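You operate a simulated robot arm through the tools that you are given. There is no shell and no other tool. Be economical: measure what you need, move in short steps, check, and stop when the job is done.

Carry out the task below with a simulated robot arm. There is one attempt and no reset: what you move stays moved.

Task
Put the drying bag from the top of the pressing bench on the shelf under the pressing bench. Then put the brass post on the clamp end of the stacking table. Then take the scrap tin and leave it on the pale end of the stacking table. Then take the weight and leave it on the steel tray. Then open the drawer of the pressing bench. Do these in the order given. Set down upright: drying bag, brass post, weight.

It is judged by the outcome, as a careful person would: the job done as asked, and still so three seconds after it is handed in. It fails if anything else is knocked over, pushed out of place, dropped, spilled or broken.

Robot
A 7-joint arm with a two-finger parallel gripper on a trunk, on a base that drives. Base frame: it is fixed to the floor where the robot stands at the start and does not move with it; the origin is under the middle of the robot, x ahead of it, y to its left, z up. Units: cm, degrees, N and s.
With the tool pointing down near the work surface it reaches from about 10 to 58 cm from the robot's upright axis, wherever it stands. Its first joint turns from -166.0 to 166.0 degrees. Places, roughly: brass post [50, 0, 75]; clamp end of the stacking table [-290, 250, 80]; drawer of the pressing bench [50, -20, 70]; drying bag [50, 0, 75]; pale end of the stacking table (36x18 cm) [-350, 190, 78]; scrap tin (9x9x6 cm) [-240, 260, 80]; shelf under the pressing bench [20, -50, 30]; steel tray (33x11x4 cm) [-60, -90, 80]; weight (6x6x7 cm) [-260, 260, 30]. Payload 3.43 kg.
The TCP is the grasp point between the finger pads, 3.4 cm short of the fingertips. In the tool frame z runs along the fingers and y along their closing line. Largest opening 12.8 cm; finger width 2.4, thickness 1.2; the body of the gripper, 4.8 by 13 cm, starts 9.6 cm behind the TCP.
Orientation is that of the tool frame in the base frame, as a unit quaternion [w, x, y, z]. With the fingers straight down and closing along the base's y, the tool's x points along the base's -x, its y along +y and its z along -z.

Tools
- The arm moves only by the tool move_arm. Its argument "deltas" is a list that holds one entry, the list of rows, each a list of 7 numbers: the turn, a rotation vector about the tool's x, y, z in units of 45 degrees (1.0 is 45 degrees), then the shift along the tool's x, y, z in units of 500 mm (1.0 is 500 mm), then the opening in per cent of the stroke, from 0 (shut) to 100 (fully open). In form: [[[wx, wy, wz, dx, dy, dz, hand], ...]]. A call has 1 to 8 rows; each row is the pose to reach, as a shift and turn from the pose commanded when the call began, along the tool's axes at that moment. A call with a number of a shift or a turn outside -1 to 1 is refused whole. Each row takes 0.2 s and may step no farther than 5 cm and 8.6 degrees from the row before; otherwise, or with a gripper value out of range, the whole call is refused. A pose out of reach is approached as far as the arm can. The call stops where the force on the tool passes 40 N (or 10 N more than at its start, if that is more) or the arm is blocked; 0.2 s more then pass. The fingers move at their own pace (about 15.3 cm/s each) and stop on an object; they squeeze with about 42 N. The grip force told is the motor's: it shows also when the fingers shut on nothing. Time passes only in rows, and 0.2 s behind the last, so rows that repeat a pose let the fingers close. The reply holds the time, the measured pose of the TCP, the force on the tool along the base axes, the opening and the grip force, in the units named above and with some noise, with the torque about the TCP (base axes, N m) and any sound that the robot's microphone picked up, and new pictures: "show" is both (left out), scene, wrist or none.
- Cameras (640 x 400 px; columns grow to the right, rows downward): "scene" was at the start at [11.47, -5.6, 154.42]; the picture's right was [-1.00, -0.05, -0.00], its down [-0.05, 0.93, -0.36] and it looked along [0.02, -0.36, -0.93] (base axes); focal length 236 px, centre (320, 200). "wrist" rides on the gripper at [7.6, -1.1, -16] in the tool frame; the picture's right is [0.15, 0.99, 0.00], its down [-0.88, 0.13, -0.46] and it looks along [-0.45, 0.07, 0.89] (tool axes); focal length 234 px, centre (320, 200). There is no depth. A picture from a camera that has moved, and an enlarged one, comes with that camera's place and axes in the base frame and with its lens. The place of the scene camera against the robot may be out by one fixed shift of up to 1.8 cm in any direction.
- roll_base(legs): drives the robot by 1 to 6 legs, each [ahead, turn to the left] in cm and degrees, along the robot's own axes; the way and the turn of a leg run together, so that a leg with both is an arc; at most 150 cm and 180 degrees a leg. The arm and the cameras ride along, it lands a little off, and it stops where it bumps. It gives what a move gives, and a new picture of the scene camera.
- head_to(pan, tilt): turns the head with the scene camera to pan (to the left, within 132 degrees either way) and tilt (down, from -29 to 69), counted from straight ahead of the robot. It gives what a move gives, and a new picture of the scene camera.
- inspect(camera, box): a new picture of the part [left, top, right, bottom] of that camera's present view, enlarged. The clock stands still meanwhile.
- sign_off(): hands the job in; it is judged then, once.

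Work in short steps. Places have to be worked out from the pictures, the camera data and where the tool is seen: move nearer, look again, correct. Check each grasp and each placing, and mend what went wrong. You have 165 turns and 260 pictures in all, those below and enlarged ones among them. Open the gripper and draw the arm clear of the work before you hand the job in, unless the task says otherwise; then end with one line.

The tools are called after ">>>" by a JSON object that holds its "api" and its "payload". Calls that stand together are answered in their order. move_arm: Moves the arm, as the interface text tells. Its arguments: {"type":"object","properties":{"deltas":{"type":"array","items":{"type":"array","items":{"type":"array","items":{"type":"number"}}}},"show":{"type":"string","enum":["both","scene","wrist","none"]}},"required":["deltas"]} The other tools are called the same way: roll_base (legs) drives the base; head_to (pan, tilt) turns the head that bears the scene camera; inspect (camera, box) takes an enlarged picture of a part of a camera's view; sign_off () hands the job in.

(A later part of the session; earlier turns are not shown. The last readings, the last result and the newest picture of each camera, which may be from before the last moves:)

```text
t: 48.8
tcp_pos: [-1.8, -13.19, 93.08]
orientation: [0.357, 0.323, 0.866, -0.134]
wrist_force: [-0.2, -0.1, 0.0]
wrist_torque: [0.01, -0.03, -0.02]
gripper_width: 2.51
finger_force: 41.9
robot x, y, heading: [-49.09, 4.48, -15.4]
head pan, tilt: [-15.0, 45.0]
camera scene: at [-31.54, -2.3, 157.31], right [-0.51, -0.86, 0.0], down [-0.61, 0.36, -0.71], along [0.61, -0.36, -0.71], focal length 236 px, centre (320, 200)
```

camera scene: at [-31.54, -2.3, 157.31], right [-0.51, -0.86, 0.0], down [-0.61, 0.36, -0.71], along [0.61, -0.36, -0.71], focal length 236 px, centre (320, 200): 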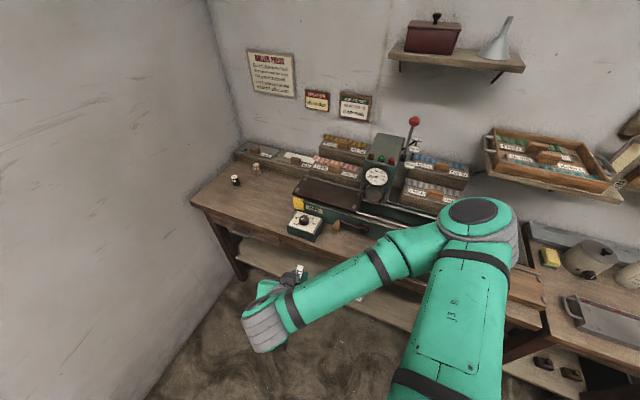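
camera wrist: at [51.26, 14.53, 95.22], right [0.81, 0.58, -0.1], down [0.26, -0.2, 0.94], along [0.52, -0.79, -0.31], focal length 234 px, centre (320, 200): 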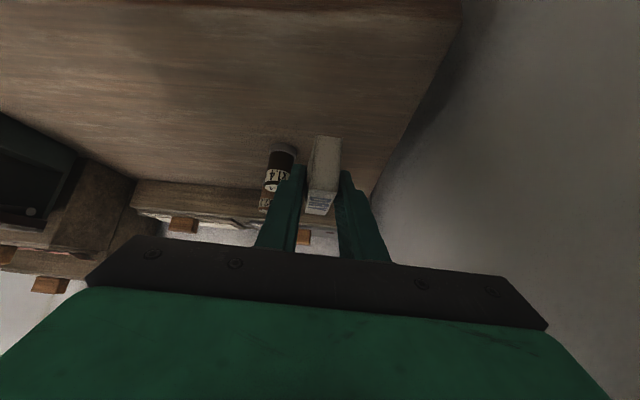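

The bag is in hand in open space before the bench. Lower the arm 38 cm.

>>> {"api": "move_arm", "payload": {"deltas": [[[0, 0, 0, 0.067, 0, 0.067, 0], [0, 0, 0, 0.134, 0, 0.134, 0], [0, 0, 0, 0.201, 0, 0.201, 0], [0, 0, 0, 0.268, 0, 0.268, 0], [0, 0, 0, 0.335, 0, 0.335, 0], [0, 0, 0, 0.402, 0, 0.402, 0], [0, 0, 0, 0.469, 0, 0.469, 0], [0, 0, 0, 0.536, 0, 0.536, 0]]], "show": "both"}}

```text
t: 50.6
tcp_pos: [-2.0, -13.04, 55.09]
orientation: [0.357, 0.323, 0.866, -0.134]
wrist_force: [0.2, -0.2, -0.3]
wrist_torque: [0.01, 0.01, -0.02]
gripper_width: 2.52
finger_force: 41.5
robot x, y, heading: [-49.69, 4.69, -15.6]
head pan, tilt: [-15.0, 45.0]
camera scene: at [-31.54, -2.3, 157.31], right [-0.51, -0.86, 0.0], down [-0.61, 0.36, -0.71], along [0.61, -0.36, -0.71], focal length 236 px, centre (320, 200)
camera wrist: at [-15.32, -3.0, 60.91], right [0.57, 0.82, -0.1], down [0.32, -0.1, 0.94], along [0.76, -0.57, -0.31], focal length 234 px, centre (320, 200)
```

scene: 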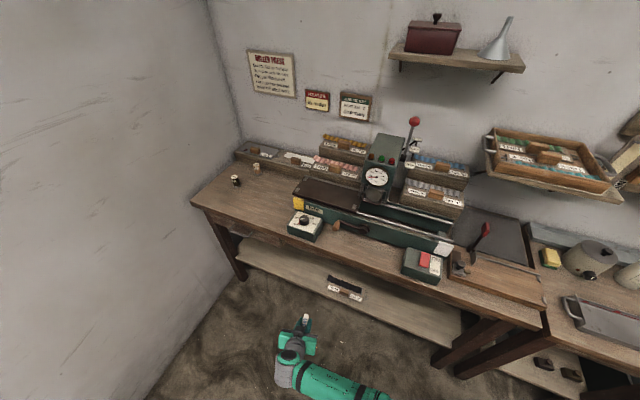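
wrist: 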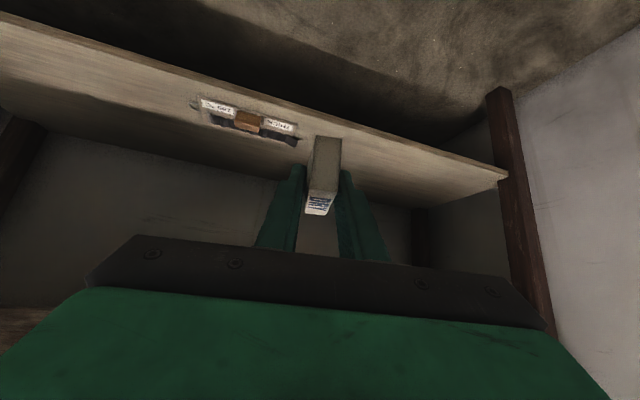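

The pictures show free shelf between the plate and the left leg; shelf top near z 33. Lower to z 45, turn left 8° and drive in 36 cm.

>>> {"api": "move_arm", "payload": {"deltas": [[[0, 0, 0, 0.05, 0, 0.05, 0], [0, 0, 0, 0.1, 0, 0.1, 0], [0, 0, 0, 0.148, 0, 0.148, 0]]], "show": "none"}}

>>> {"api": "roll_base", "payload": {"legs": [[0, 8], [36, 0]]}}

>>> {"api": "inspect", "payload": {"camera": "wrist", "box": [0, 0, 640, 400]}}

```text
t: 51.4
tcp_pos: [-2.0, -12.76, 44.69]
orientation: [0.357, 0.323, 0.866, -0.133]
wrist_force: [-0.6, 0.2, -0.4]
wrist_torque: [-0.02, 0.01, -0.02]
gripper_width: 2.51
finger_force: 42.3
robot x, y, heading: [-49.51, 4.26, -15.7]
head pan, tilt: [-15.0, 45.0]
```

```text
t: 54.4
tcp_pos: [35.54, -10.08, 44.77]
orientation: [0.366, 0.258, 0.888, -0.107]
wrist_force: [0.3, -1.0, -0.7]
wrist_torque: [-0.04, -0.04, 0.01]
gripper_width: 2.52
finger_force: 41.7
robot x, y, heading: [-13.97, 0.0, -6.8]
head pan, tilt: [-15.0, 45.0]
camera scene: at [4.81, -4.18, 157.31], right [-0.37, -0.93, 0.0], down [-0.66, 0.27, -0.71], along [0.66, -0.27, -0.71], focal length 236 px, centre (320, 200)
```

scene: 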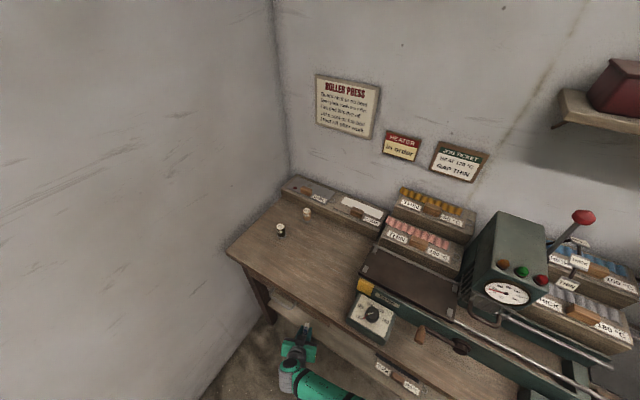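

```text
1.00 times, centred on (320, 200) of wrist (not enlarged: the box is as wide or as high as the picture)
camera zoom: at [20.88, -2.21, 50.65], right [0.44, 0.89, -0.1], down [0.33, -0.05, 0.94], along [0.84, -0.45, -0.31], focal length 234 px, centre (320, 200)
```

zoom: 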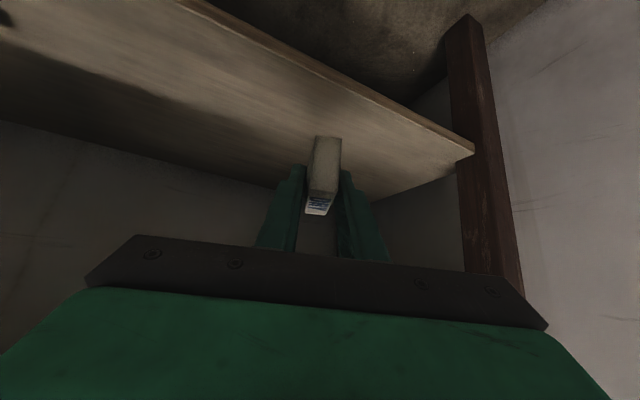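

Shelf front edge is right under the TCP. Push 10 cm further in, level.

>>> {"api": "move_arm", "payload": {"deltas": [[[0, 0, 0, -0.047, 0, 0.047, 0], [0, 0, 0, -0.094, 0, 0.094, 0], [0, 0, 0, -0.1414, 0, 0.1414, 0]]], "show": "wrist"}}

```text
t: 55.2
tcp_pos: [44.05, -15.4, 44.44]
orientation: [0.366, 0.258, 0.888, -0.106]
wrist_force: [0.7, -0.6, -0.2]
wrist_torque: [0.01, -0.02, 0.02]
gripper_width: 2.52
finger_force: 41.8
robot x, y, heading: [-13.42, 0.1, -6.9]
head pan, tilt: [-15.0, 45.0]
camera wrist: at [29.42, -7.54, 50.49], right [0.44, 0.89, -0.1], down [0.33, -0.05, 0.94], along [0.84, -0.45, -0.31], focal length 234 px, centre (320, 200)
```

wrist: 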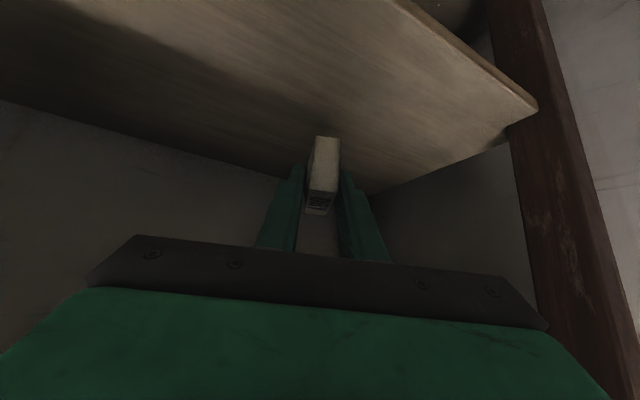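

Lower 5.5 cm, then in small steps watching the force.

>>> {"api": "move_arm", "payload": {"deltas": [[[0, 0, 0, 0.03, 0, 0.03, 0], [0, 0, 0, 0.06, 0, 0.06, 0], [0, 0, 0, 0.078, 0, 0.078, 0]]], "show": "wrist"}}

>>> {"api": "move_arm", "payload": {"deltas": [[[0, 0, 0, 0.007, 0, 0.007, 0], [0, 0, 0, 0.007, 0, 0.007, 0]]], "show": "none"}}

>>> {"api": "move_arm", "payload": {"deltas": [[[0, 0, 0, 0.007, 0, 0.007, 0], [0, 0, 0, 0.007, 0, 0.007, 0]]], "show": "wrist"}}

```text
t: 56.0
tcp_pos: [43.97, -15.61, 39.21]
orientation: [0.366, 0.258, 0.887, -0.108]
wrist_force: [0.1, -0.7, 0.0]
wrist_torque: [0.0, 0.01, 0.02]
gripper_width: 2.5
finger_force: 42.4
robot x, y, heading: [-13.89, 0.16, -6.8]
head pan, tilt: [-15.0, 45.0]
camera wrist: at [29.37, -7.62, 45.02], right [0.44, 0.89, -0.1], down [0.33, -0.05, 0.94], along [0.83, -0.45, -0.31], focal length 234 px, centre (320, 200)
```

wrist: 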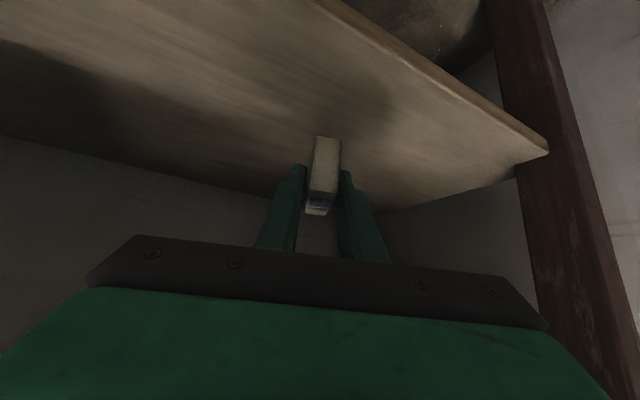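

```text
t: 56.6
tcp_pos: [44.01, -15.48, 38.66]
orientation: [0.366, 0.259, 0.888, -0.108]
wrist_force: [-0.3, 1.0, -1.0]
wrist_torque: [-0.02, -0.01, -0.02]
gripper_width: 2.53
finger_force: 42.3
robot x, y, heading: [-13.67, 0.02, -7.0]
head pan, tilt: [-15.0, 45.0]
```

```text
t: 57.2
tcp_pos: [43.93, -15.55, 38.09]
orientation: [0.366, 0.258, 0.888, -0.106]
wrist_force: [-0.6, 0.0, 0.0]
wrist_torque: [-0.02, 0.05, 0.02]
gripper_width: 2.52
finger_force: 42.2
robot x, y, heading: [-13.72, 0.12, -6.9]
head pan, tilt: [-15.0, 45.0]
camera wrist: at [29.32, -7.54, 44.02], right [0.44, 0.89, -0.1], down [0.33, -0.05, 0.94], along [0.83, -0.45, -0.31], focal length 234 px, centre (320, 200)
```

wrist: 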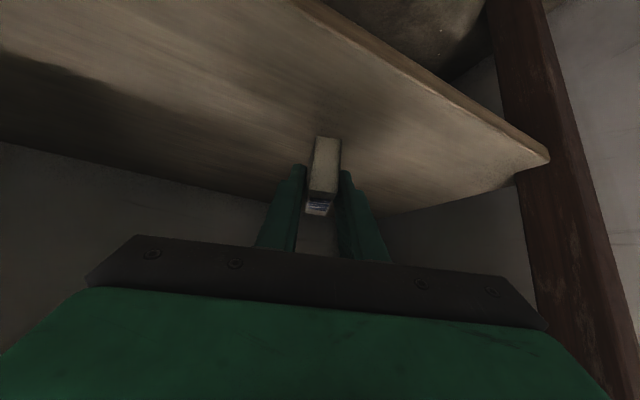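

>>> {"api": "move_arm", "payload": {"deltas": [[[0, 0, 0, 0.007, 0, 0.007, 0], [0, 0, 0, 0.014, 0, 0.014, 0], [0, 0, 0, 0.014, 0, 0.014, 0]]], "show": "none"}}

>>> {"api": "move_arm", "payload": {"deltas": [[[0, 0, 0, 0.005, 0, 0.005, 0], [0, 0, 0, 0.005, 0, 0.005, 0]]], "show": "none"}}

>>> {"api": "move_arm", "payload": {"deltas": [[[0, 0, 0, 0.005, 0, 0.005, 0], [0, 0, 0, 0.005, 0, 0.005, 0]]], "show": "wrist"}}

```text
t: 58.0
tcp_pos: [43.94, -15.45, 37.28]
orientation: [0.366, 0.258, 0.888, -0.107]
wrist_force: [0.1, 0.1, 0.3]
wrist_torque: [-0.03, 0.0, 0.02]
gripper_width: 2.5
finger_force: 41.6
robot x, y, heading: [-13.79, 0.24, -7.3]
head pan, tilt: [-15.0, 45.0]
```

```text
t: 58.6
tcp_pos: [43.98, -15.47, 36.76]
orientation: [0.366, 0.257, 0.888, -0.107]
wrist_force: [-0.4, -0.2, -0.7]
wrist_torque: [0.0, -0.02, 0.02]
gripper_width: 2.52
finger_force: 42.3
robot x, y, heading: [-13.61, 0.1, -6.8]
head pan, tilt: [-15.0, 45.0]
```

```text
t: 59.2
tcp_pos: [44.0, -15.5, 36.55]
orientation: [0.366, 0.258, 0.888, -0.107]
wrist_force: [0.4, -0.4, -0.2]
wrist_torque: [0.02, 0.0, -0.02]
gripper_width: 2.49
finger_force: 42.0
robot x, y, heading: [-13.82, 0.33, -6.8]
head pan, tilt: [-15.0, 45.0]
camera wrist: at [29.31, -7.59, 42.35], right [0.44, 0.89, -0.1], down [0.33, -0.05, 0.94], along [0.84, -0.45, -0.31], focal length 234 px, centre (320, 200)
```

wrist: 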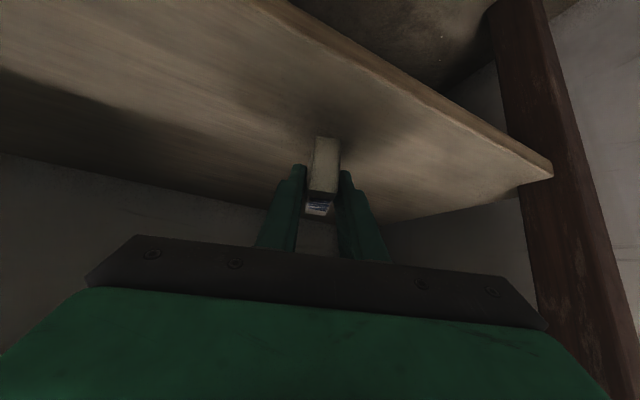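

>>> {"api": "move_arm", "payload": {"deltas": [[[0, 0, 0, 0.005, 0, 0.005, 0], [0, 0, 0, 0.01, 0, 0.01, 0], [0, 0, 0, 0.01, 0, 0.01, 0]]], "show": "none"}}

>>> {"api": "move_arm", "payload": {"deltas": [[[0, 0, 0, 0.005, 0, 0.005, 0], [0, 0, 0, 0.005, 0, 0.005, 0]]], "show": "none"}}

>>> {"api": "move_arm", "payload": {"deltas": [[[0, 0, 0, 0.005, 0, 0.005, 0], [0, 0, 0, 0.005, 0, 0.005, 0]]], "show": "wrist"}}

```text
t: 60.0
tcp_pos: [43.81, -15.62, 35.82]
orientation: [0.366, 0.257, 0.888, -0.107]
wrist_force: [0.5, -0.3, -1.0]
wrist_torque: [-0.01, 0.0, 0.0]
gripper_width: 2.52
finger_force: 42.1
robot x, y, heading: [-13.71, 0.15, -7.1]
head pan, tilt: [-15.0, 45.0]
```

```text
t: 60.6
tcp_pos: [44.02, -15.54, 35.46]
orientation: [0.365, 0.259, 0.888, -0.108]
wrist_force: [0.1, 0.4, -1.2]
wrist_torque: [0.0, -0.01, 0.02]
gripper_width: 2.5
finger_force: 42.1
robot x, y, heading: [-13.91, 0.33, -6.8]
head pan, tilt: [-15.0, 45.0]
```

```text
t: 61.2
tcp_pos: [43.99, -15.57, 35.0]
orientation: [0.366, 0.258, 0.888, -0.107]
wrist_force: [-1.1, -0.2, -0.8]
wrist_torque: [0.03, 0.0, -0.03]
gripper_width: 2.49
finger_force: 42.3
robot x, y, heading: [-14.19, 0.21, -7.1]
head pan, tilt: [-15.0, 45.0]
camera wrist: at [29.33, -7.67, 40.99], right [0.44, 0.89, -0.1], down [0.33, -0.05, 0.94], along [0.84, -0.45, -0.31], focal length 234 px, centre (320, 200)
```

wrist: 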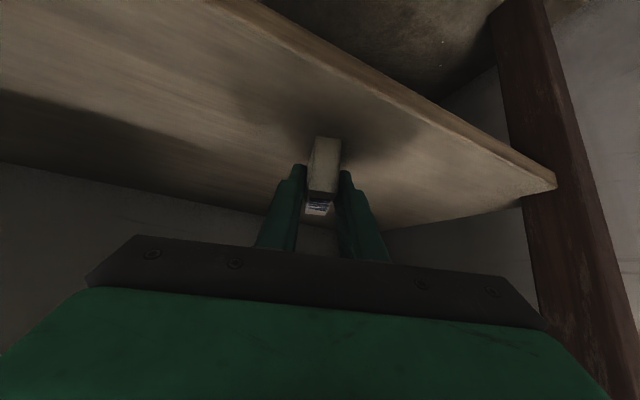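

>>> {"api": "inspect", "payload": {"camera": "wrist", "box": [260, 100, 400, 230]}}

>>> {"api": "move_arm", "payload": {"deltas": [[[0, 0, 0, 0.005, 0, 0.005, 0], [0, 0, 0, 0.01, 0, 0.01, 0], [0, 0, 0, 0.01, 0, 0.01, 0]]], "show": "none"}}

>>> {"api": "move_arm", "payload": {"deltas": [[[0, 0, 0, 0.004, 0, 0.004, 0], [0, 0, 0, 0.004, 0, 0.004, 0]]], "show": "wrist"}}

```text
3.08 times, centred on (330, 165) of wrist
camera zoom: at [29.33, -7.67, 40.99], right [0.44, 0.89, -0.1], down [0.33, -0.05, 0.94], along [0.84, -0.45, -0.31], focal length 720 px, centre (289, 308)
```

zoom: 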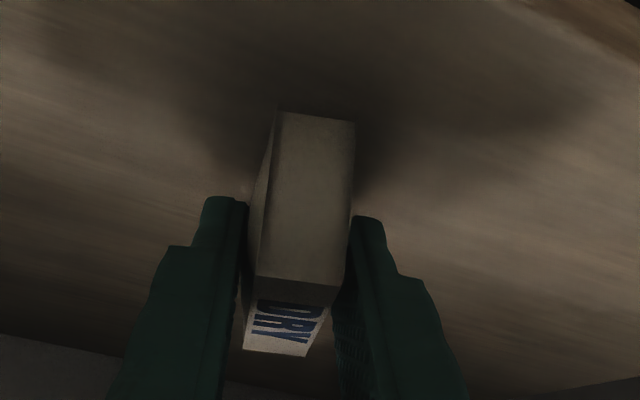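

```text
t: 62.0
tcp_pos: [44.0, -15.55, 34.39]
orientation: [0.365, 0.259, 0.888, -0.107]
wrist_force: [-0.6, 0.0, -0.6]
wrist_torque: [0.0, -0.01, -0.02]
gripper_width: 2.5
finger_force: 42.1
robot x, y, heading: [-14.04, 0.34, -7.3]
head pan, tilt: [-15.0, 45.0]
```

```text
t: 62.6
tcp_pos: [44.15, -15.65, 34.27]
orientation: [0.365, 0.258, 0.888, -0.107]
wrist_force: [-0.2, -0.7, -0.7]
wrist_torque: [0.01, 0.0, 0.02]
gripper_width: 2.51
finger_force: 42.2
robot x, y, heading: [-13.8, 0.2, -7.1]
head pan, tilt: [-15.0, 45.0]
camera wrist: at [29.32, -7.64, 40.05], right [0.44, 0.89, -0.1], down [0.33, -0.05, 0.94], along [0.84, -0.45, -0.31], focal length 234 px, centre (320, 200)
```

wrist: 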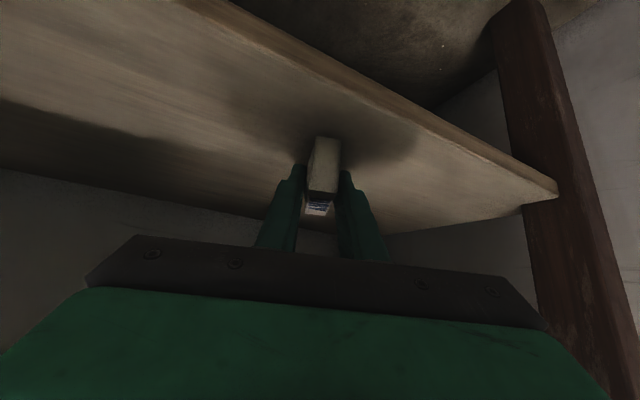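

Triangulating the shelf's corner gives z≈28, so contact is expected at TCP z≈31.7. Continue down.

>>> {"api": "move_arm", "payload": {"deltas": [[[0, 0, 0, 0.01, 0, 0.01, 0], [0, 0, 0, 0.02, 0, 0.02, 0], [0, 0, 0, 0.025, 0, 0.025, 0]]], "show": "none"}}

>>> {"api": "move_arm", "payload": {"deltas": [[[0, 0, 0, 0.005, 0, 0.005, 0], [0, 0, 0, 0.005, 0, 0.005, 0]]], "show": "none"}}

>>> {"api": "move_arm", "payload": {"deltas": [[[0, 0, 0, 0.004, 0, 0.004, 0], [0, 0, 0, 0.004, 0, 0.004, 0]]], "show": "wrist"}}

```text
t: 63.2
tcp_pos: [44.57, -15.64, 33.37]
orientation: [0.371, 0.257, 0.886, -0.108]
wrist_force: [1.7, 0.2, 10.6]
wrist_torque: [0.21, 0.23, 0.02]
gripper_width: 2.5
finger_force: 41.9
out of reach, approached as far as the arm can: row 3
robot x, y, heading: [-14.15, 0.11, -7.0]
head pan, tilt: [-15.0, 45.0]
stopped in row 3: the force on the tool passed its limit at 124 N (the readings are from after the stop); the commanded pose is now the measured one
```

```text
t: 63.6
tcp_pos: [44.66, -15.63, 33.16]
orientation: [0.372, 0.256, 0.885, -0.109]
wrist_force: [-1.5, 0.7, 11.0]
wrist_torque: [0.22, 0.28, -0.02]
gripper_width: 2.5
finger_force: 41.7
robot x, y, heading: [-13.85, 0.19, -6.9]
head pan, tilt: [-15.0, 45.0]
stopped in row 1: the force on the tool passed its limit at 44 N (the readings are from after the stop); the commanded pose is now the measured one
```

```text
t: 64.2
tcp_pos: [44.48, -15.66, 33.28]
orientation: [0.372, 0.257, 0.885, -0.109]
wrist_force: [3.0, -1.4, 12.3]
wrist_torque: [0.22, 0.28, 0.01]
gripper_width: 2.52
finger_force: 42.0
robot x, y, heading: [-14.01, 0.49, -7.1]
head pan, tilt: [-15.0, 45.0]
camera wrist: at [29.9, -7.66, 38.89], right [0.44, 0.89, -0.11], down [0.32, -0.04, 0.95], along [0.84, -0.45, -0.3], focal length 234 px, centre (320, 200)
```

wrist: 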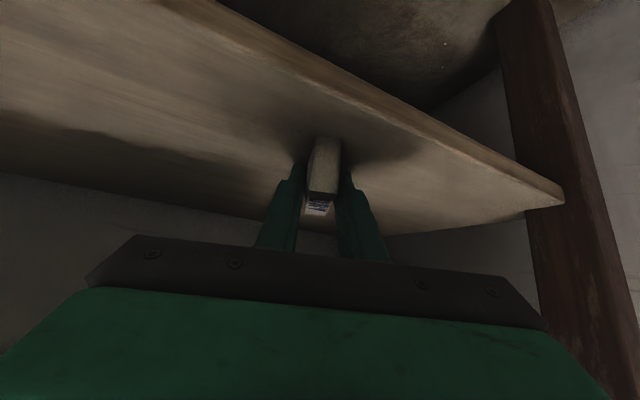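

Contact on the shelf (upward force 11 N). I ease up 0.2 cm and open slowly.

>>> {"api": "move_arm", "payload": {"deltas": [[[0, 0, 0, -0.002, 0, -0.002, 0], [0, 0, 0, -0.002, 0, -0.002, 0]]], "show": "none"}}

>>> {"api": "move_arm", "payload": {"deltas": [[[0, 0, 0, 0, 0, 0, 24], [0, 0, 0, 0, 0, 0, 30], [0, 0, 0, 0, 0, 0, 40], [0, 0, 0, 0, 0, 0, 50], [0, 0, 0, 0, 0, 0, 50]]], "show": "wrist"}}

>>> {"api": "inspect", "payload": {"camera": "wrist", "box": [240, 90, 420, 240]}}

```text
t: 64.8
tcp_pos: [44.63, -15.65, 33.2]
orientation: [0.372, 0.256, 0.886, -0.109]
wrist_force: [2.9, -1.8, 14.5]
wrist_torque: [0.16, 0.29, 0.01]
gripper_width: 2.49
finger_force: 41.5
robot x, y, heading: [-13.99, 0.28, -7.0]
head pan, tilt: [-15.0, 45.0]
```

```text
t: 65.5
tcp_pos: [44.23, -16.18, 33.32]
orientation: [0.372, 0.26, 0.884, -0.115]
wrist_force: [-23.4, -5.9, 34.0]
wrist_torque: [0.16, -0.11, -0.08]
gripper_width: 4.15
finger_force: 0.0
robot x, y, heading: [-13.91, 0.43, -7.0]
head pan, tilt: [-15.0, 45.0]
stopped in row 3: the force on the tool passed its limit at 48 N (the readings are from after the stop); the commanded pose is now the measured one
camera wrist: at [29.6, -7.97, 38.84], right [0.45, 0.88, -0.11], down [0.32, -0.04, 0.95], along [0.83, -0.47, -0.3], focal length 234 px, centre (320, 200)
```

wrist: 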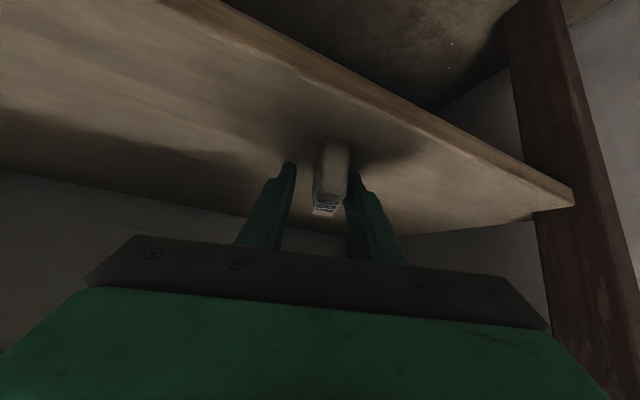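

```text
2.67 times, centred on (330, 165) of wrist
camera zoom: at [29.6, -7.97, 38.84], right [0.45, 0.88, -0.11], down [0.32, -0.04, 0.95], along [0.83, -0.47, -0.3], focal length 624 px, centre (293, 293)
```

zoom: 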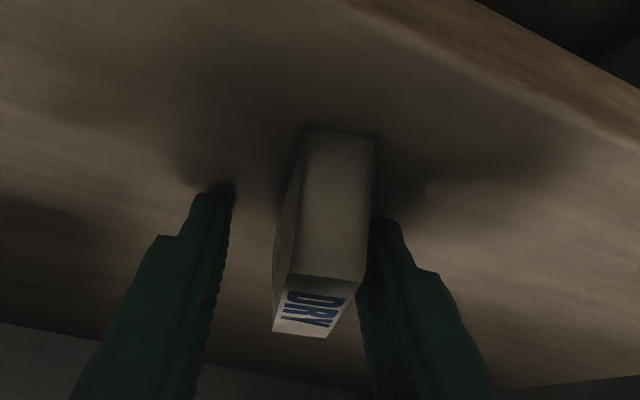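

Fingertips press on the shelf too; raise 0.7 cm before opening further.

>>> {"api": "move_arm", "payload": {"deltas": [[[0, 0, 0, -0.005, 0, -0.005, 33], [0, 0, 0, -0.01, 0, -0.01, 33], [0, 0, 0, -0.01, 0, -0.01, 45], [0, 0, 0, -0.01, 0, -0.01, 60], [0, 0, 0, -0.01, 0, -0.01, 60]]], "show": "wrist"}}

>>> {"api": "inspect", "payload": {"camera": "wrist", "box": [240, 90, 420, 240]}}

```text
t: 66.7
tcp_pos: [44.48, -15.92, 33.82]
orientation: [0.372, 0.259, 0.884, -0.113]
wrist_force: [0.9, -0.8, 0.2]
wrist_torque: [0.03, 0.0, 0.02]
gripper_width: 7.68
finger_force: 0.0
robot x, y, heading: [-13.97, -0.16, -7.0]
head pan, tilt: [-15.0, 45.0]
camera wrist: at [29.76, -7.83, 39.55], right [0.45, 0.89, -0.11], down [0.32, -0.04, 0.95], along [0.84, -0.46, -0.3], focal length 234 px, centre (320, 200)
```

wrist: 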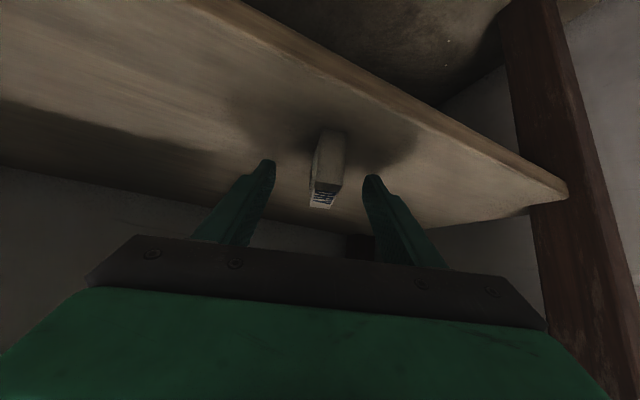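

```text
2.67 times, centred on (330, 165) of wrist
camera zoom: at [29.76, -7.83, 39.55], right [0.45, 0.89, -0.11], down [0.32, -0.04, 0.95], along [0.84, -0.46, -0.3], focal length 624 px, centre (293, 293)
```

zoom: 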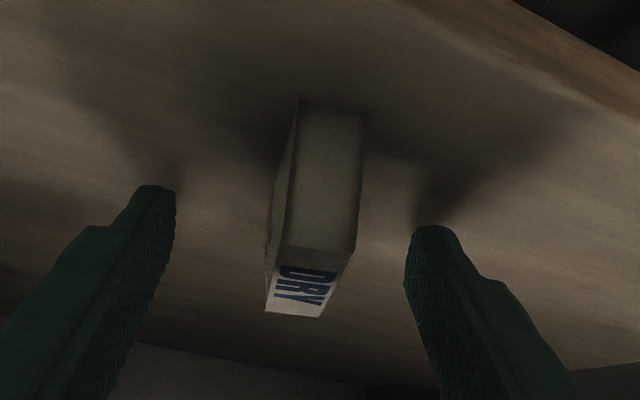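

The bag stands alone on the shelf. Withdraw straight back, level with slight rise, then drive back.

>>> {"api": "move_arm", "payload": {"deltas": [[[0, 0, 0, 0.02, 0, -0.04, 60], [0, 0, 0, 0.06, 0, -0.09, 60], [0, 0, 0, 0.1, 0, -0.14, 60], [0, 0, 0, 0.14, 0, -0.19, 60]]], "show": "wrist"}}

>>> {"api": "roll_base", "payload": {"legs": [[-36, 0]]}}

>>> {"api": "inspect", "payload": {"camera": "scene", "box": [200, 220, 360, 320]}}

```text
t: 67.7
tcp_pos: [34.75, -9.69, 35.64]
orientation: [0.373, 0.258, 0.884, -0.113]
wrist_force: [-0.1, 0.7, 0.2]
wrist_torque: [0.01, 0.05, 0.01]
gripper_width: 7.68
finger_force: 0.0
robot x, y, heading: [-13.71, 0.04, -6.9]
head pan, tilt: [-15.0, 45.0]
camera wrist: at [20.06, -1.58, 41.26], right [0.45, 0.89, -0.11], down [0.32, -0.04, 0.95], along [0.84, -0.46, -0.3], focal length 234 px, centre (320, 200)
```

wrist: 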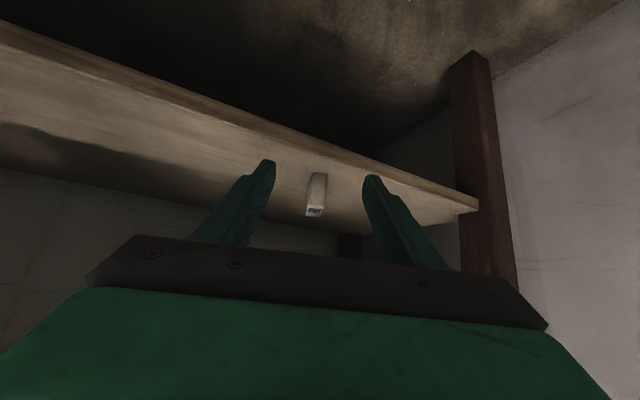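

```text
t: 69.9
tcp_pos: [-0.15, -5.36, 35.57]
orientation: [0.371, 0.258, 0.885, -0.112]
wrist_force: [0.6, -0.6, -0.5]
wrist_torque: [0.03, 0.01, 0.01]
gripper_width: 7.7
finger_force: 0.0
robot x, y, heading: [-48.65, 4.25, -7.1]
head pan, tilt: [-15.0, 45.0]
camera scene: at [-30.1, 0.12, 157.31], right [-0.37, -0.93, 0.0], down [-0.66, 0.26, -0.71], along [0.66, -0.26, -0.71], focal length 236 px, centre (320, 200)
```

scene: 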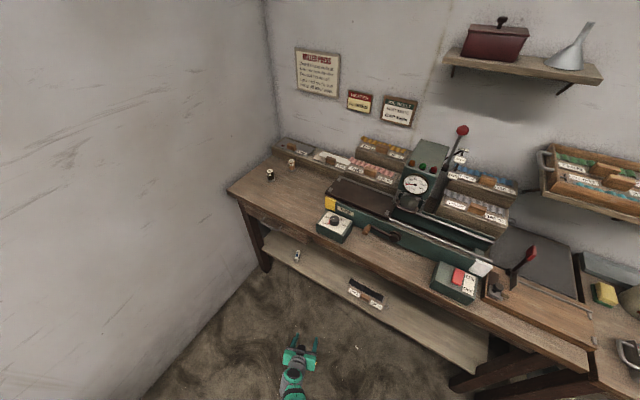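

```text
4.00 times, centred on (280, 270) of scene
camera zoom: at [-30.1, 0.12, 157.31], right [-0.37, -0.93, 0.0], down [-0.66, 0.26, -0.71], along [0.66, -0.26, -0.71], focal length 945 px, centre (480, -80)
```

zoom: 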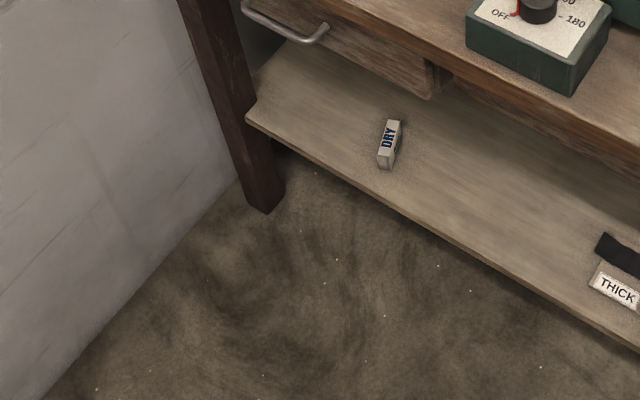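

The bag is upright on the shelf. Now raise the arm, and return to the bench for the brass post.

>>> {"api": "move_arm", "payload": {"deltas": [[[0, 0, 0, -0.066, 0, -0.066, 60], [0, 0, 0, -0.132, 0, -0.132, 60], [0, 0, 0, -0.198, 0, -0.198, 60], [0, 0, 0, -0.264, 0, -0.264, 60], [0, 0, 0, -0.33, 0, -0.33, 60], [0, 0, 0, -0.396, 0, -0.396, 60], [0, 0, 0, -0.462, 0, -0.462, 60], [0, 0, 0, -0.528, 0, -0.528, 60]]], "show": "none"}}

>>> {"api": "move_arm", "payload": {"deltas": [[[0, 0, 0, -0.066, 0, -0.066, 60], [0, 0, 0, -0.132, 0, -0.132, 60], [0, 0, 0, -0.198, 0, -0.198, 60], [0, 0, 0, -0.264, 0, -0.264, 60], [0, 0, 0, -0.33, 0, -0.33, 60]]], "show": "scene"}}

```text
t: 71.7
tcp_pos: [-0.35, -4.8, 72.92]
orientation: [0.372, 0.257, 0.885, -0.111]
wrist_force: [-0.6, -0.4, 0.1]
wrist_torque: [0.01, -0.03, 0.01]
gripper_width: 7.7
finger_force: 0.2
robot x, y, heading: [-49.16, 4.47, -7.0]
head pan, tilt: [-15.0, 45.0]
```

```text
t: 72.9
tcp_pos: [1.69, -4.44, 95.71]
orientation: [0.371, 0.259, 0.885, -0.113]
wrist_force: [-0.5, -0.6, 0.0]
wrist_torque: [0.01, -0.01, 0.02]
gripper_width: 7.68
finger_force: 0.1
out of reach, approached as far as the arm can: row 4, 5
robot x, y, heading: [-48.81, 4.41, -6.8]
head pan, tilt: [-15.0, 45.0]
camera scene: at [-30.12, 0.13, 157.31], right [-0.37, -0.93, 0.0], down [-0.66, 0.26, -0.71], along [0.66, -0.26, -0.71], focal length 236 px, centre (320, 200)
```

scene: 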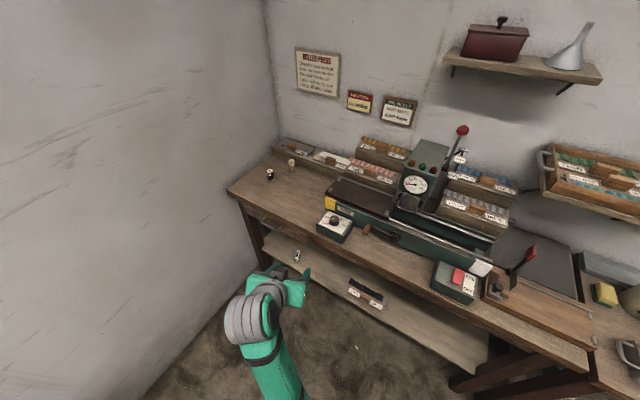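

Drive an arc to stand close before the posts with the arm pointing at them.

>>> {"api": "roll_base", "payload": {"legs": [[0, 28], [65, -36]]}}

>>> {"api": "inspect", "payload": {"camera": "wrist", "box": [0, 0, 640, 400]}}

>>> {"api": "head_to", "payload": {"pan": -25, "tilt": 52}}

```text
t: 78.2
tcp_pos: [66.15, -7.58, 95.63]
orientation: [0.362, 0.319, 0.865, -0.139]
wrist_force: [-0.1, 0.1, -0.1]
wrist_torque: [-0.02, -0.05, -0.05]
gripper_width: 7.69
finger_force: 0.0
robot x, y, heading: [16.93, 8.42, -14.5]
head pan, tilt: [-15.0, 45.0]
camera scene: at [35.02, 1.49, 157.3], right [-0.49, -0.87, 0.0], down [-0.61, 0.35, -0.71], along [0.61, -0.35, -0.71], focal length 236 px, centre (320, 200)
```

scene: 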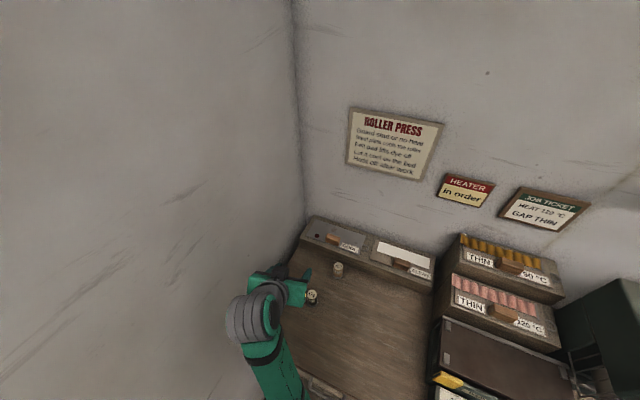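

```text
1.00 times, centred on (320, 200) of wrist (not enlarged: the box is as wide or as high as the picture)
camera zoom: at [52.65, 2.41, 101.23], right [0.57, 0.82, -0.11], down [0.31, -0.08, 0.95], along [0.76, -0.57, -0.3], focal length 234 px, centre (320, 200)
```

zoom: 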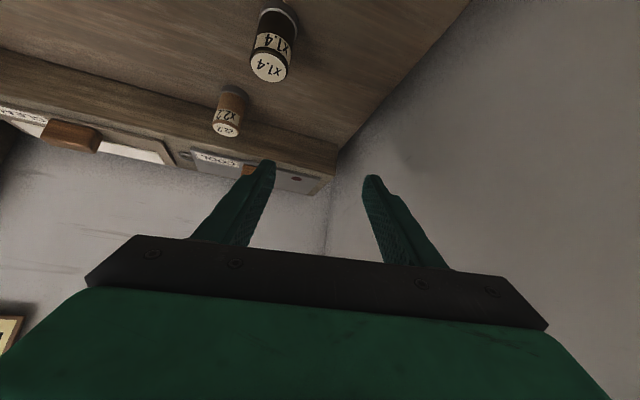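

```text
t: 78.9
tcp_pos: [66.02, -7.57, 95.65]
orientation: [0.364, 0.319, 0.864, -0.138]
wrist_force: [-0.4, -0.4, 0.2]
wrist_torque: [0.01, -0.02, 0.02]
gripper_width: 7.67
finger_force: 0.0
robot x, y, heading: [16.91, 8.03, -14.9]
head pan, tilt: [-25.0, 52.0]
camera scene: at [33.71, 0.73, 156.36], right [-0.64, -0.77, 0.0], down [-0.61, 0.5, -0.62], along [0.47, -0.39, -0.79], focal length 236 px, centre (320, 200)
```

scene: 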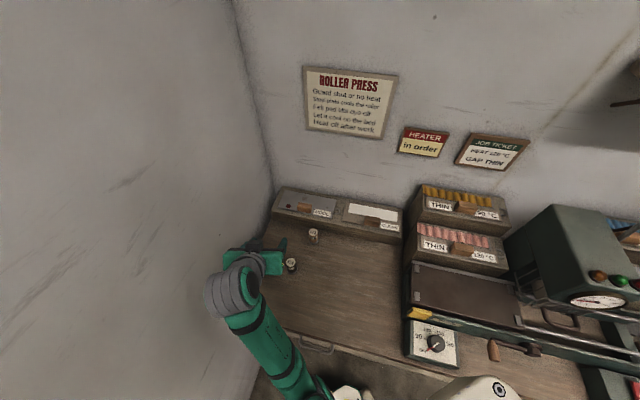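

Look closely at both posts' material.

>>> {"api": "inspect", "payload": {"camera": "wrist", "box": [200, 0, 310, 150]}}

>>> {"api": "inspect", "payload": {"camera": "scene", "box": [280, 220, 328, 275]}}

```text
2.67 times, centred on (255, 75) of wrist
camera zoom: at [52.63, 2.43, 101.24], right [0.57, 0.82, -0.11], down [0.31, -0.08, 0.95], along [0.76, -0.57, -0.3], focal length 624 px, centre (493, 533)
```

zoom: 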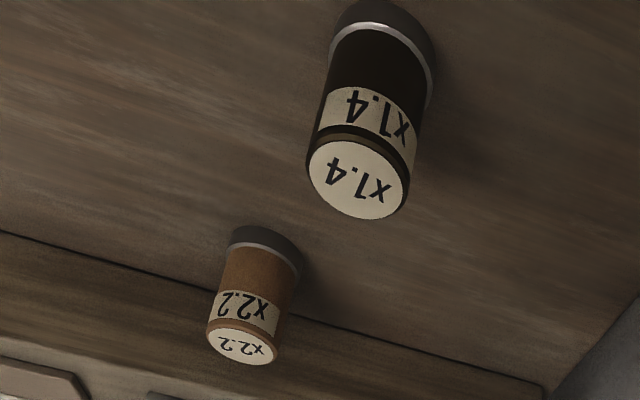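

```text
7.27 times, centred on (304, 248) of scene
camera zoom: at [33.71, 0.73, 156.36], right [-0.64, -0.77, 0.0], down [-0.61, 0.5, -0.62], along [0.47, -0.39, -0.79], focal length 1719 px, centre (436, -146)
```

zoom: 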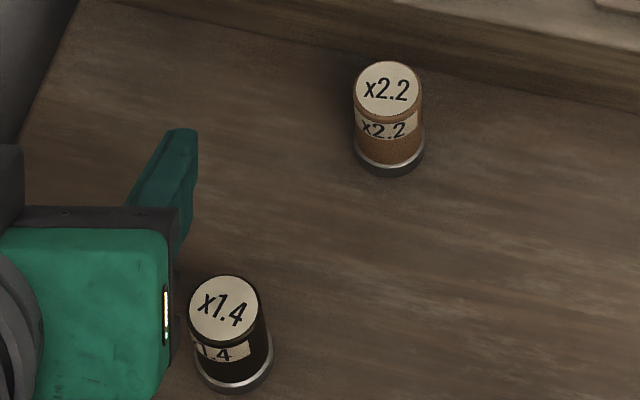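

Material is still uncertain; I zoom tightly on each from the wrist camera.

>>> {"api": "inspect", "payload": {"camera": "wrist", "box": [246, 0, 302, 84]}}

>>> {"api": "inspect", "payload": {"camera": "wrist", "box": [208, 82, 254, 140]}}

>>> {"api": "inspect", "payload": {"camera": "scene", "box": [284, 255, 302, 275]}}

```text
4.76 times, centred on (274, 42) of wrist
camera zoom: at [52.63, 2.43, 101.24], right [0.57, 0.82, -0.11], down [0.31, -0.08, 0.95], along [0.76, -0.57, -0.3], focal length 1115 px, centre (539, 952)
```

zoom: 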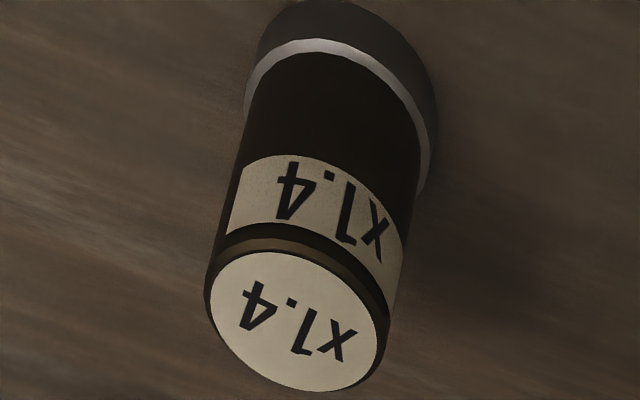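

```text
6.90 times, centred on (231, 111) of wrist
camera zoom: at [52.63, 2.43, 101.24], right [0.57, 0.82, -0.11], down [0.31, -0.08, 0.95], along [0.76, -0.57, -0.3], focal length 1615 px, centre (934, 814)
```

zoom: 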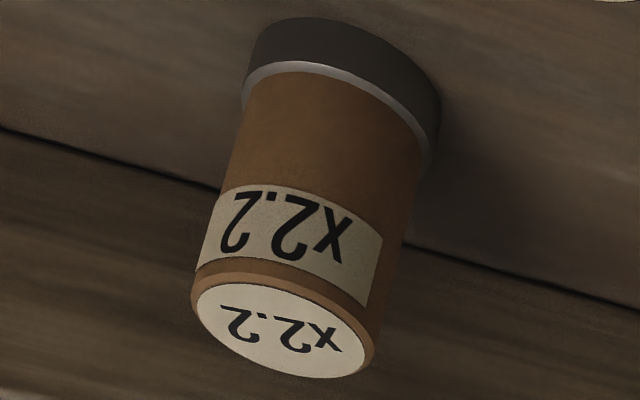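

```text
16.00 times, centred on (293, 265) of scene
camera zoom: at [33.71, 0.73, 156.36], right [-0.64, -0.77, 0.0], down [-0.61, 0.5, -0.62], along [0.47, -0.39, -0.79], focal length 3782 px, centre (752, -840)
```

zoom: 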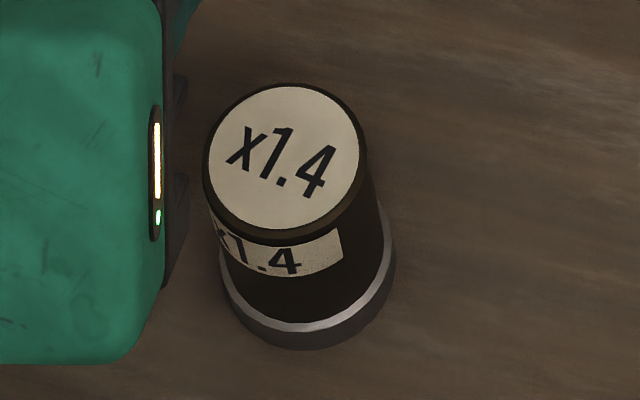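

>>> {"api": "inspect", "payload": {"camera": "wrist", "box": [262, 44, 288, 60]}}

>>> {"api": "inspect", "payload": {"camera": "wrist", "box": [256, 0, 300, 28]}}

>>> {"api": "inspect", "payload": {"camera": "wrist", "box": [212, 110, 248, 132]}}

```text
16.00 times, centred on (275, 52) of wrist
camera zoom: at [52.63, 2.43, 101.24], right [0.57, 0.82, -0.11], down [0.31, -0.08, 0.95], along [0.76, -0.57, -0.3], focal length 3747 px, centre (1040, 2568)
```

zoom: 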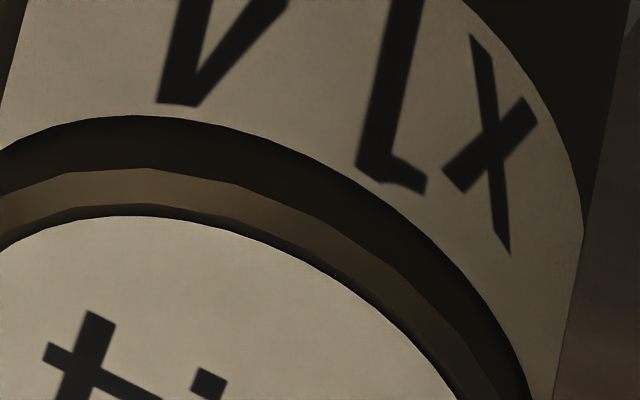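

```text
14.29 times, centred on (278, 14) of wrist
camera zoom: at [52.63, 2.43, 101.24], right [0.57, 0.82, -0.11], down [0.31, -0.08, 0.95], along [0.76, -0.57, -0.3], focal length 3345 px, centre (920, 2857)
```

zoom: 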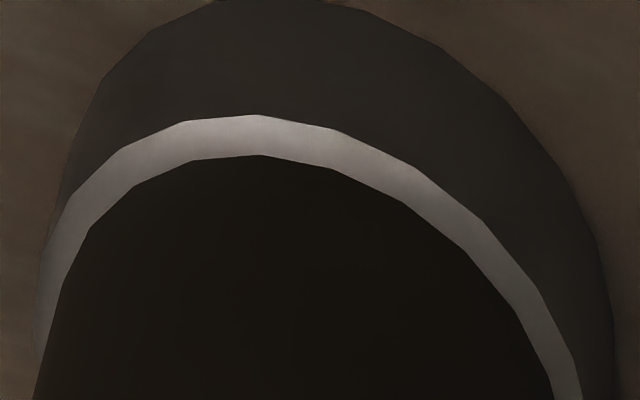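

```text
16.00 times, centred on (230, 121) of wrist
camera zoom: at [52.63, 2.43, 101.24], right [0.57, 0.82, -0.11], down [0.31, -0.08, 0.95], along [0.76, -0.57, -0.3], focal length 3747 px, centre (1760, 1464)
```

zoom: 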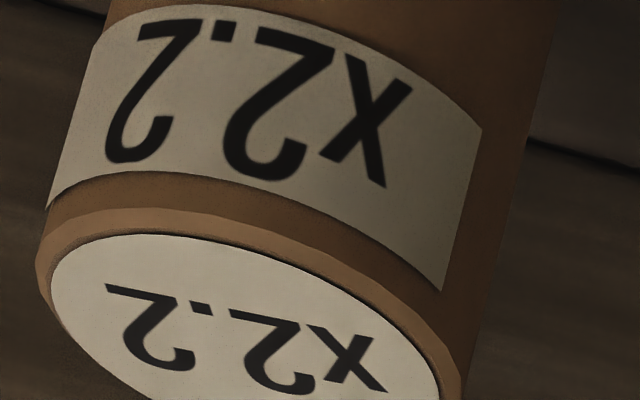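

The dark x1.4 post shows metallic shading with a golden chamfer (like the steel ring's dark side), while x2.2 is matte orange. x1.4 seems to be the brass; I'll grip it and weigh it. Go to a pre-grasp before it.

>>> {"api": "move_arm", "payload": {"deltas": [[[0, 0, 0, 0.057, -0.041, -0.007, 80], [0, 0, 0, 0.115, -0.082, -0.014, 100], [0, 0, 0, 0.172, -0.122, -0.02, 100]]], "show": "wrist"}}

```text
t: 79.7
tcp_pos: [61.08, -7.98, 86.95]
orientation: [0.363, 0.318, 0.865, -0.139]
wrist_force: [0.4, 0.3, 0.0]
wrist_torque: [0.02, 0.02, -0.02]
gripper_width: 12.8
finger_force: 0.0
out of reach, approached as far as the arm can: row 1, 2, 3
robot x, y, heading: [17.29, 8.45, -14.7]
head pan, tilt: [-25.0, 52.0]
camera wrist: at [47.72, 2.09, 92.52], right [0.57, 0.82, -0.11], down [0.31, -0.08, 0.95], along [0.76, -0.57, -0.3], focal length 234 px, centre (320, 200)
```

wrist: 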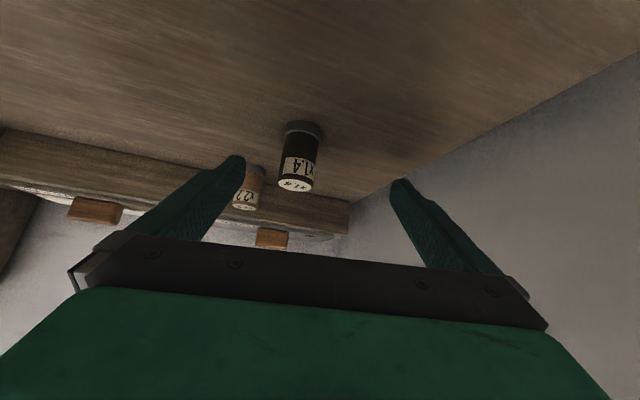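

Post is at about (60.8, -10.4), top z≈86. Shift -2 cm along tool y first and check.

>>> {"api": "move_arm", "payload": {"deltas": [[[0, 0, 0, 0.0, -0.04, 0, 100], [0, 0, 0, 0.0, -0.04, 0, 100]]], "show": "wrist"}}

```text
t: 80.3
tcp_pos: [60.46, -9.6, 86.34]
orientation: [0.362, 0.32, 0.864, -0.139]
wrist_force: [-0.3, -0.1, 0.1]
wrist_torque: [-0.03, -0.02, -0.01]
gripper_width: 12.8
finger_force: 0.0
out of reach, approached as far as the arm can: row 1, 2
robot x, y, heading: [16.64, 8.09, -14.6]
head pan, tilt: [-25.0, 52.0]
camera wrist: at [47.09, 0.41, 92.06], right [0.57, 0.82, -0.11], down [0.31, -0.08, 0.95], along [0.76, -0.57, -0.3], focal length 234 px, centre (320, 200)
```

wrist: 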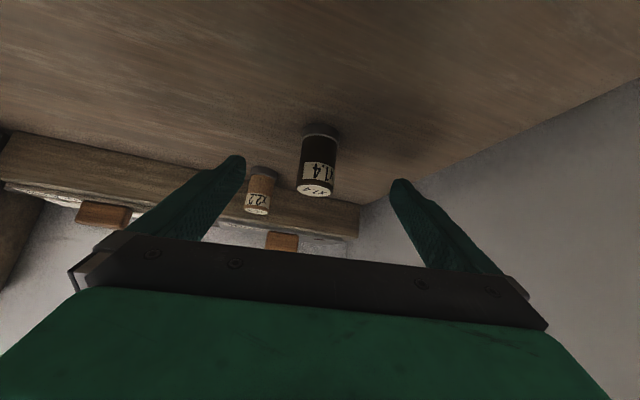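

>>> {"api": "move_arm", "payload": {"deltas": [[[0, 0, 0, 0.0, 0, 0.02, 100], [0, 0, 0, 0.0, 0, 0.02, 100]]], "show": "none"}}

```text
t: 80.9
tcp_pos: [61.01, -10.1, 85.72]
orientation: [0.363, 0.319, 0.865, -0.138]
wrist_force: [-0.1, 0.2, 0.8]
wrist_torque: [0.02, 0.03, -0.03]
gripper_width: 12.78
finger_force: 0.0
robot x, y, heading: [17.24, 8.16, -14.7]
head pan, tilt: [-25.0, 52.0]
```

Now centred; go slightly forward and down around the post, then close.

>>> {"api": "move_arm", "payload": {"deltas": [[[0, 0, 0, 0.008, -0.006, 0.016, 100], [0, 0, 0, 0.016, -0.008, 0.032, 100], [0, 0, 0, 0.016, -0.008, 0.032, 100]]], "show": "wrist"}}

```text
t: 81.7
tcp_pos: [61.11, -10.86, 84.07]
orientation: [0.362, 0.319, 0.865, -0.139]
wrist_force: [0.6, 0.6, -0.1]
wrist_torque: [0.04, 0.0, -0.01]
gripper_width: 12.79
finger_force: 0.1
robot x, y, heading: [17.0, 7.8, -14.7]
head pan, tilt: [-25.0, 52.0]
camera wrist: at [47.8, -0.82, 89.62], right [0.57, 0.82, -0.11], down [0.31, -0.08, 0.95], along [0.76, -0.57, -0.3], focal length 234 px, centre (320, 200)
```

wrist: 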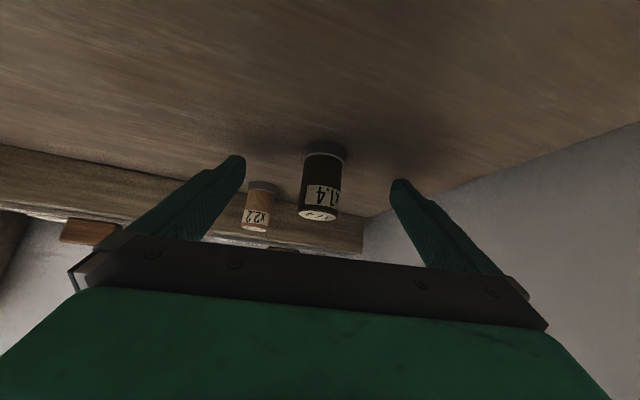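

>>> {"api": "move_arm", "payload": {"deltas": [[[0, 0, 0, -0.012, 0, 0.012, 100], [0, 0, 0, -0.012, 0, 0.012, 60], [0, 0, 0, -0.012, 0, 0.012, 30], [0, 0, 0, -0.012, 0, 0.012, 0], [0, 0, 0, -0.012, 0, 0.012, 0], [0, 0, 0, -0.012, 0, 0.012, 0]]], "show": "wrist"}}

```text
t: 83.1
tcp_pos: [62.02, -11.57, 83.91]
orientation: [0.363, 0.319, 0.864, -0.139]
wrist_force: [0.9, 0.2, 0.6]
wrist_torque: [0.05, -0.04, -0.04]
gripper_width: 3.12
finger_force: 41.7
robot x, y, heading: [16.84, 8.51, -14.7]
head pan, tilt: [-25.0, 52.0]
camera wrist: at [48.46, -1.38, 89.65], right [0.57, 0.82, -0.11], down [0.31, -0.08, 0.95], along [0.76, -0.57, -0.3], focal length 234 px, centre (320, 200)
```

wrist: 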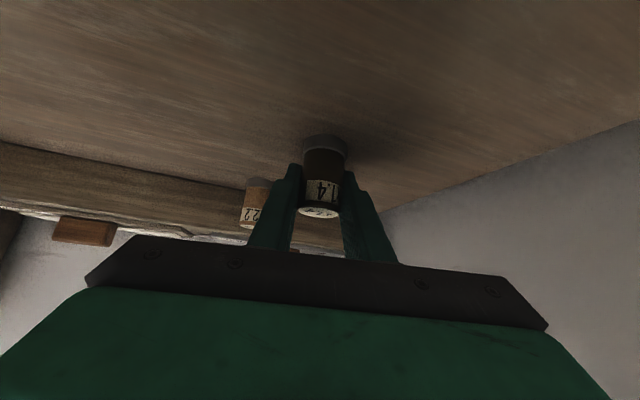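

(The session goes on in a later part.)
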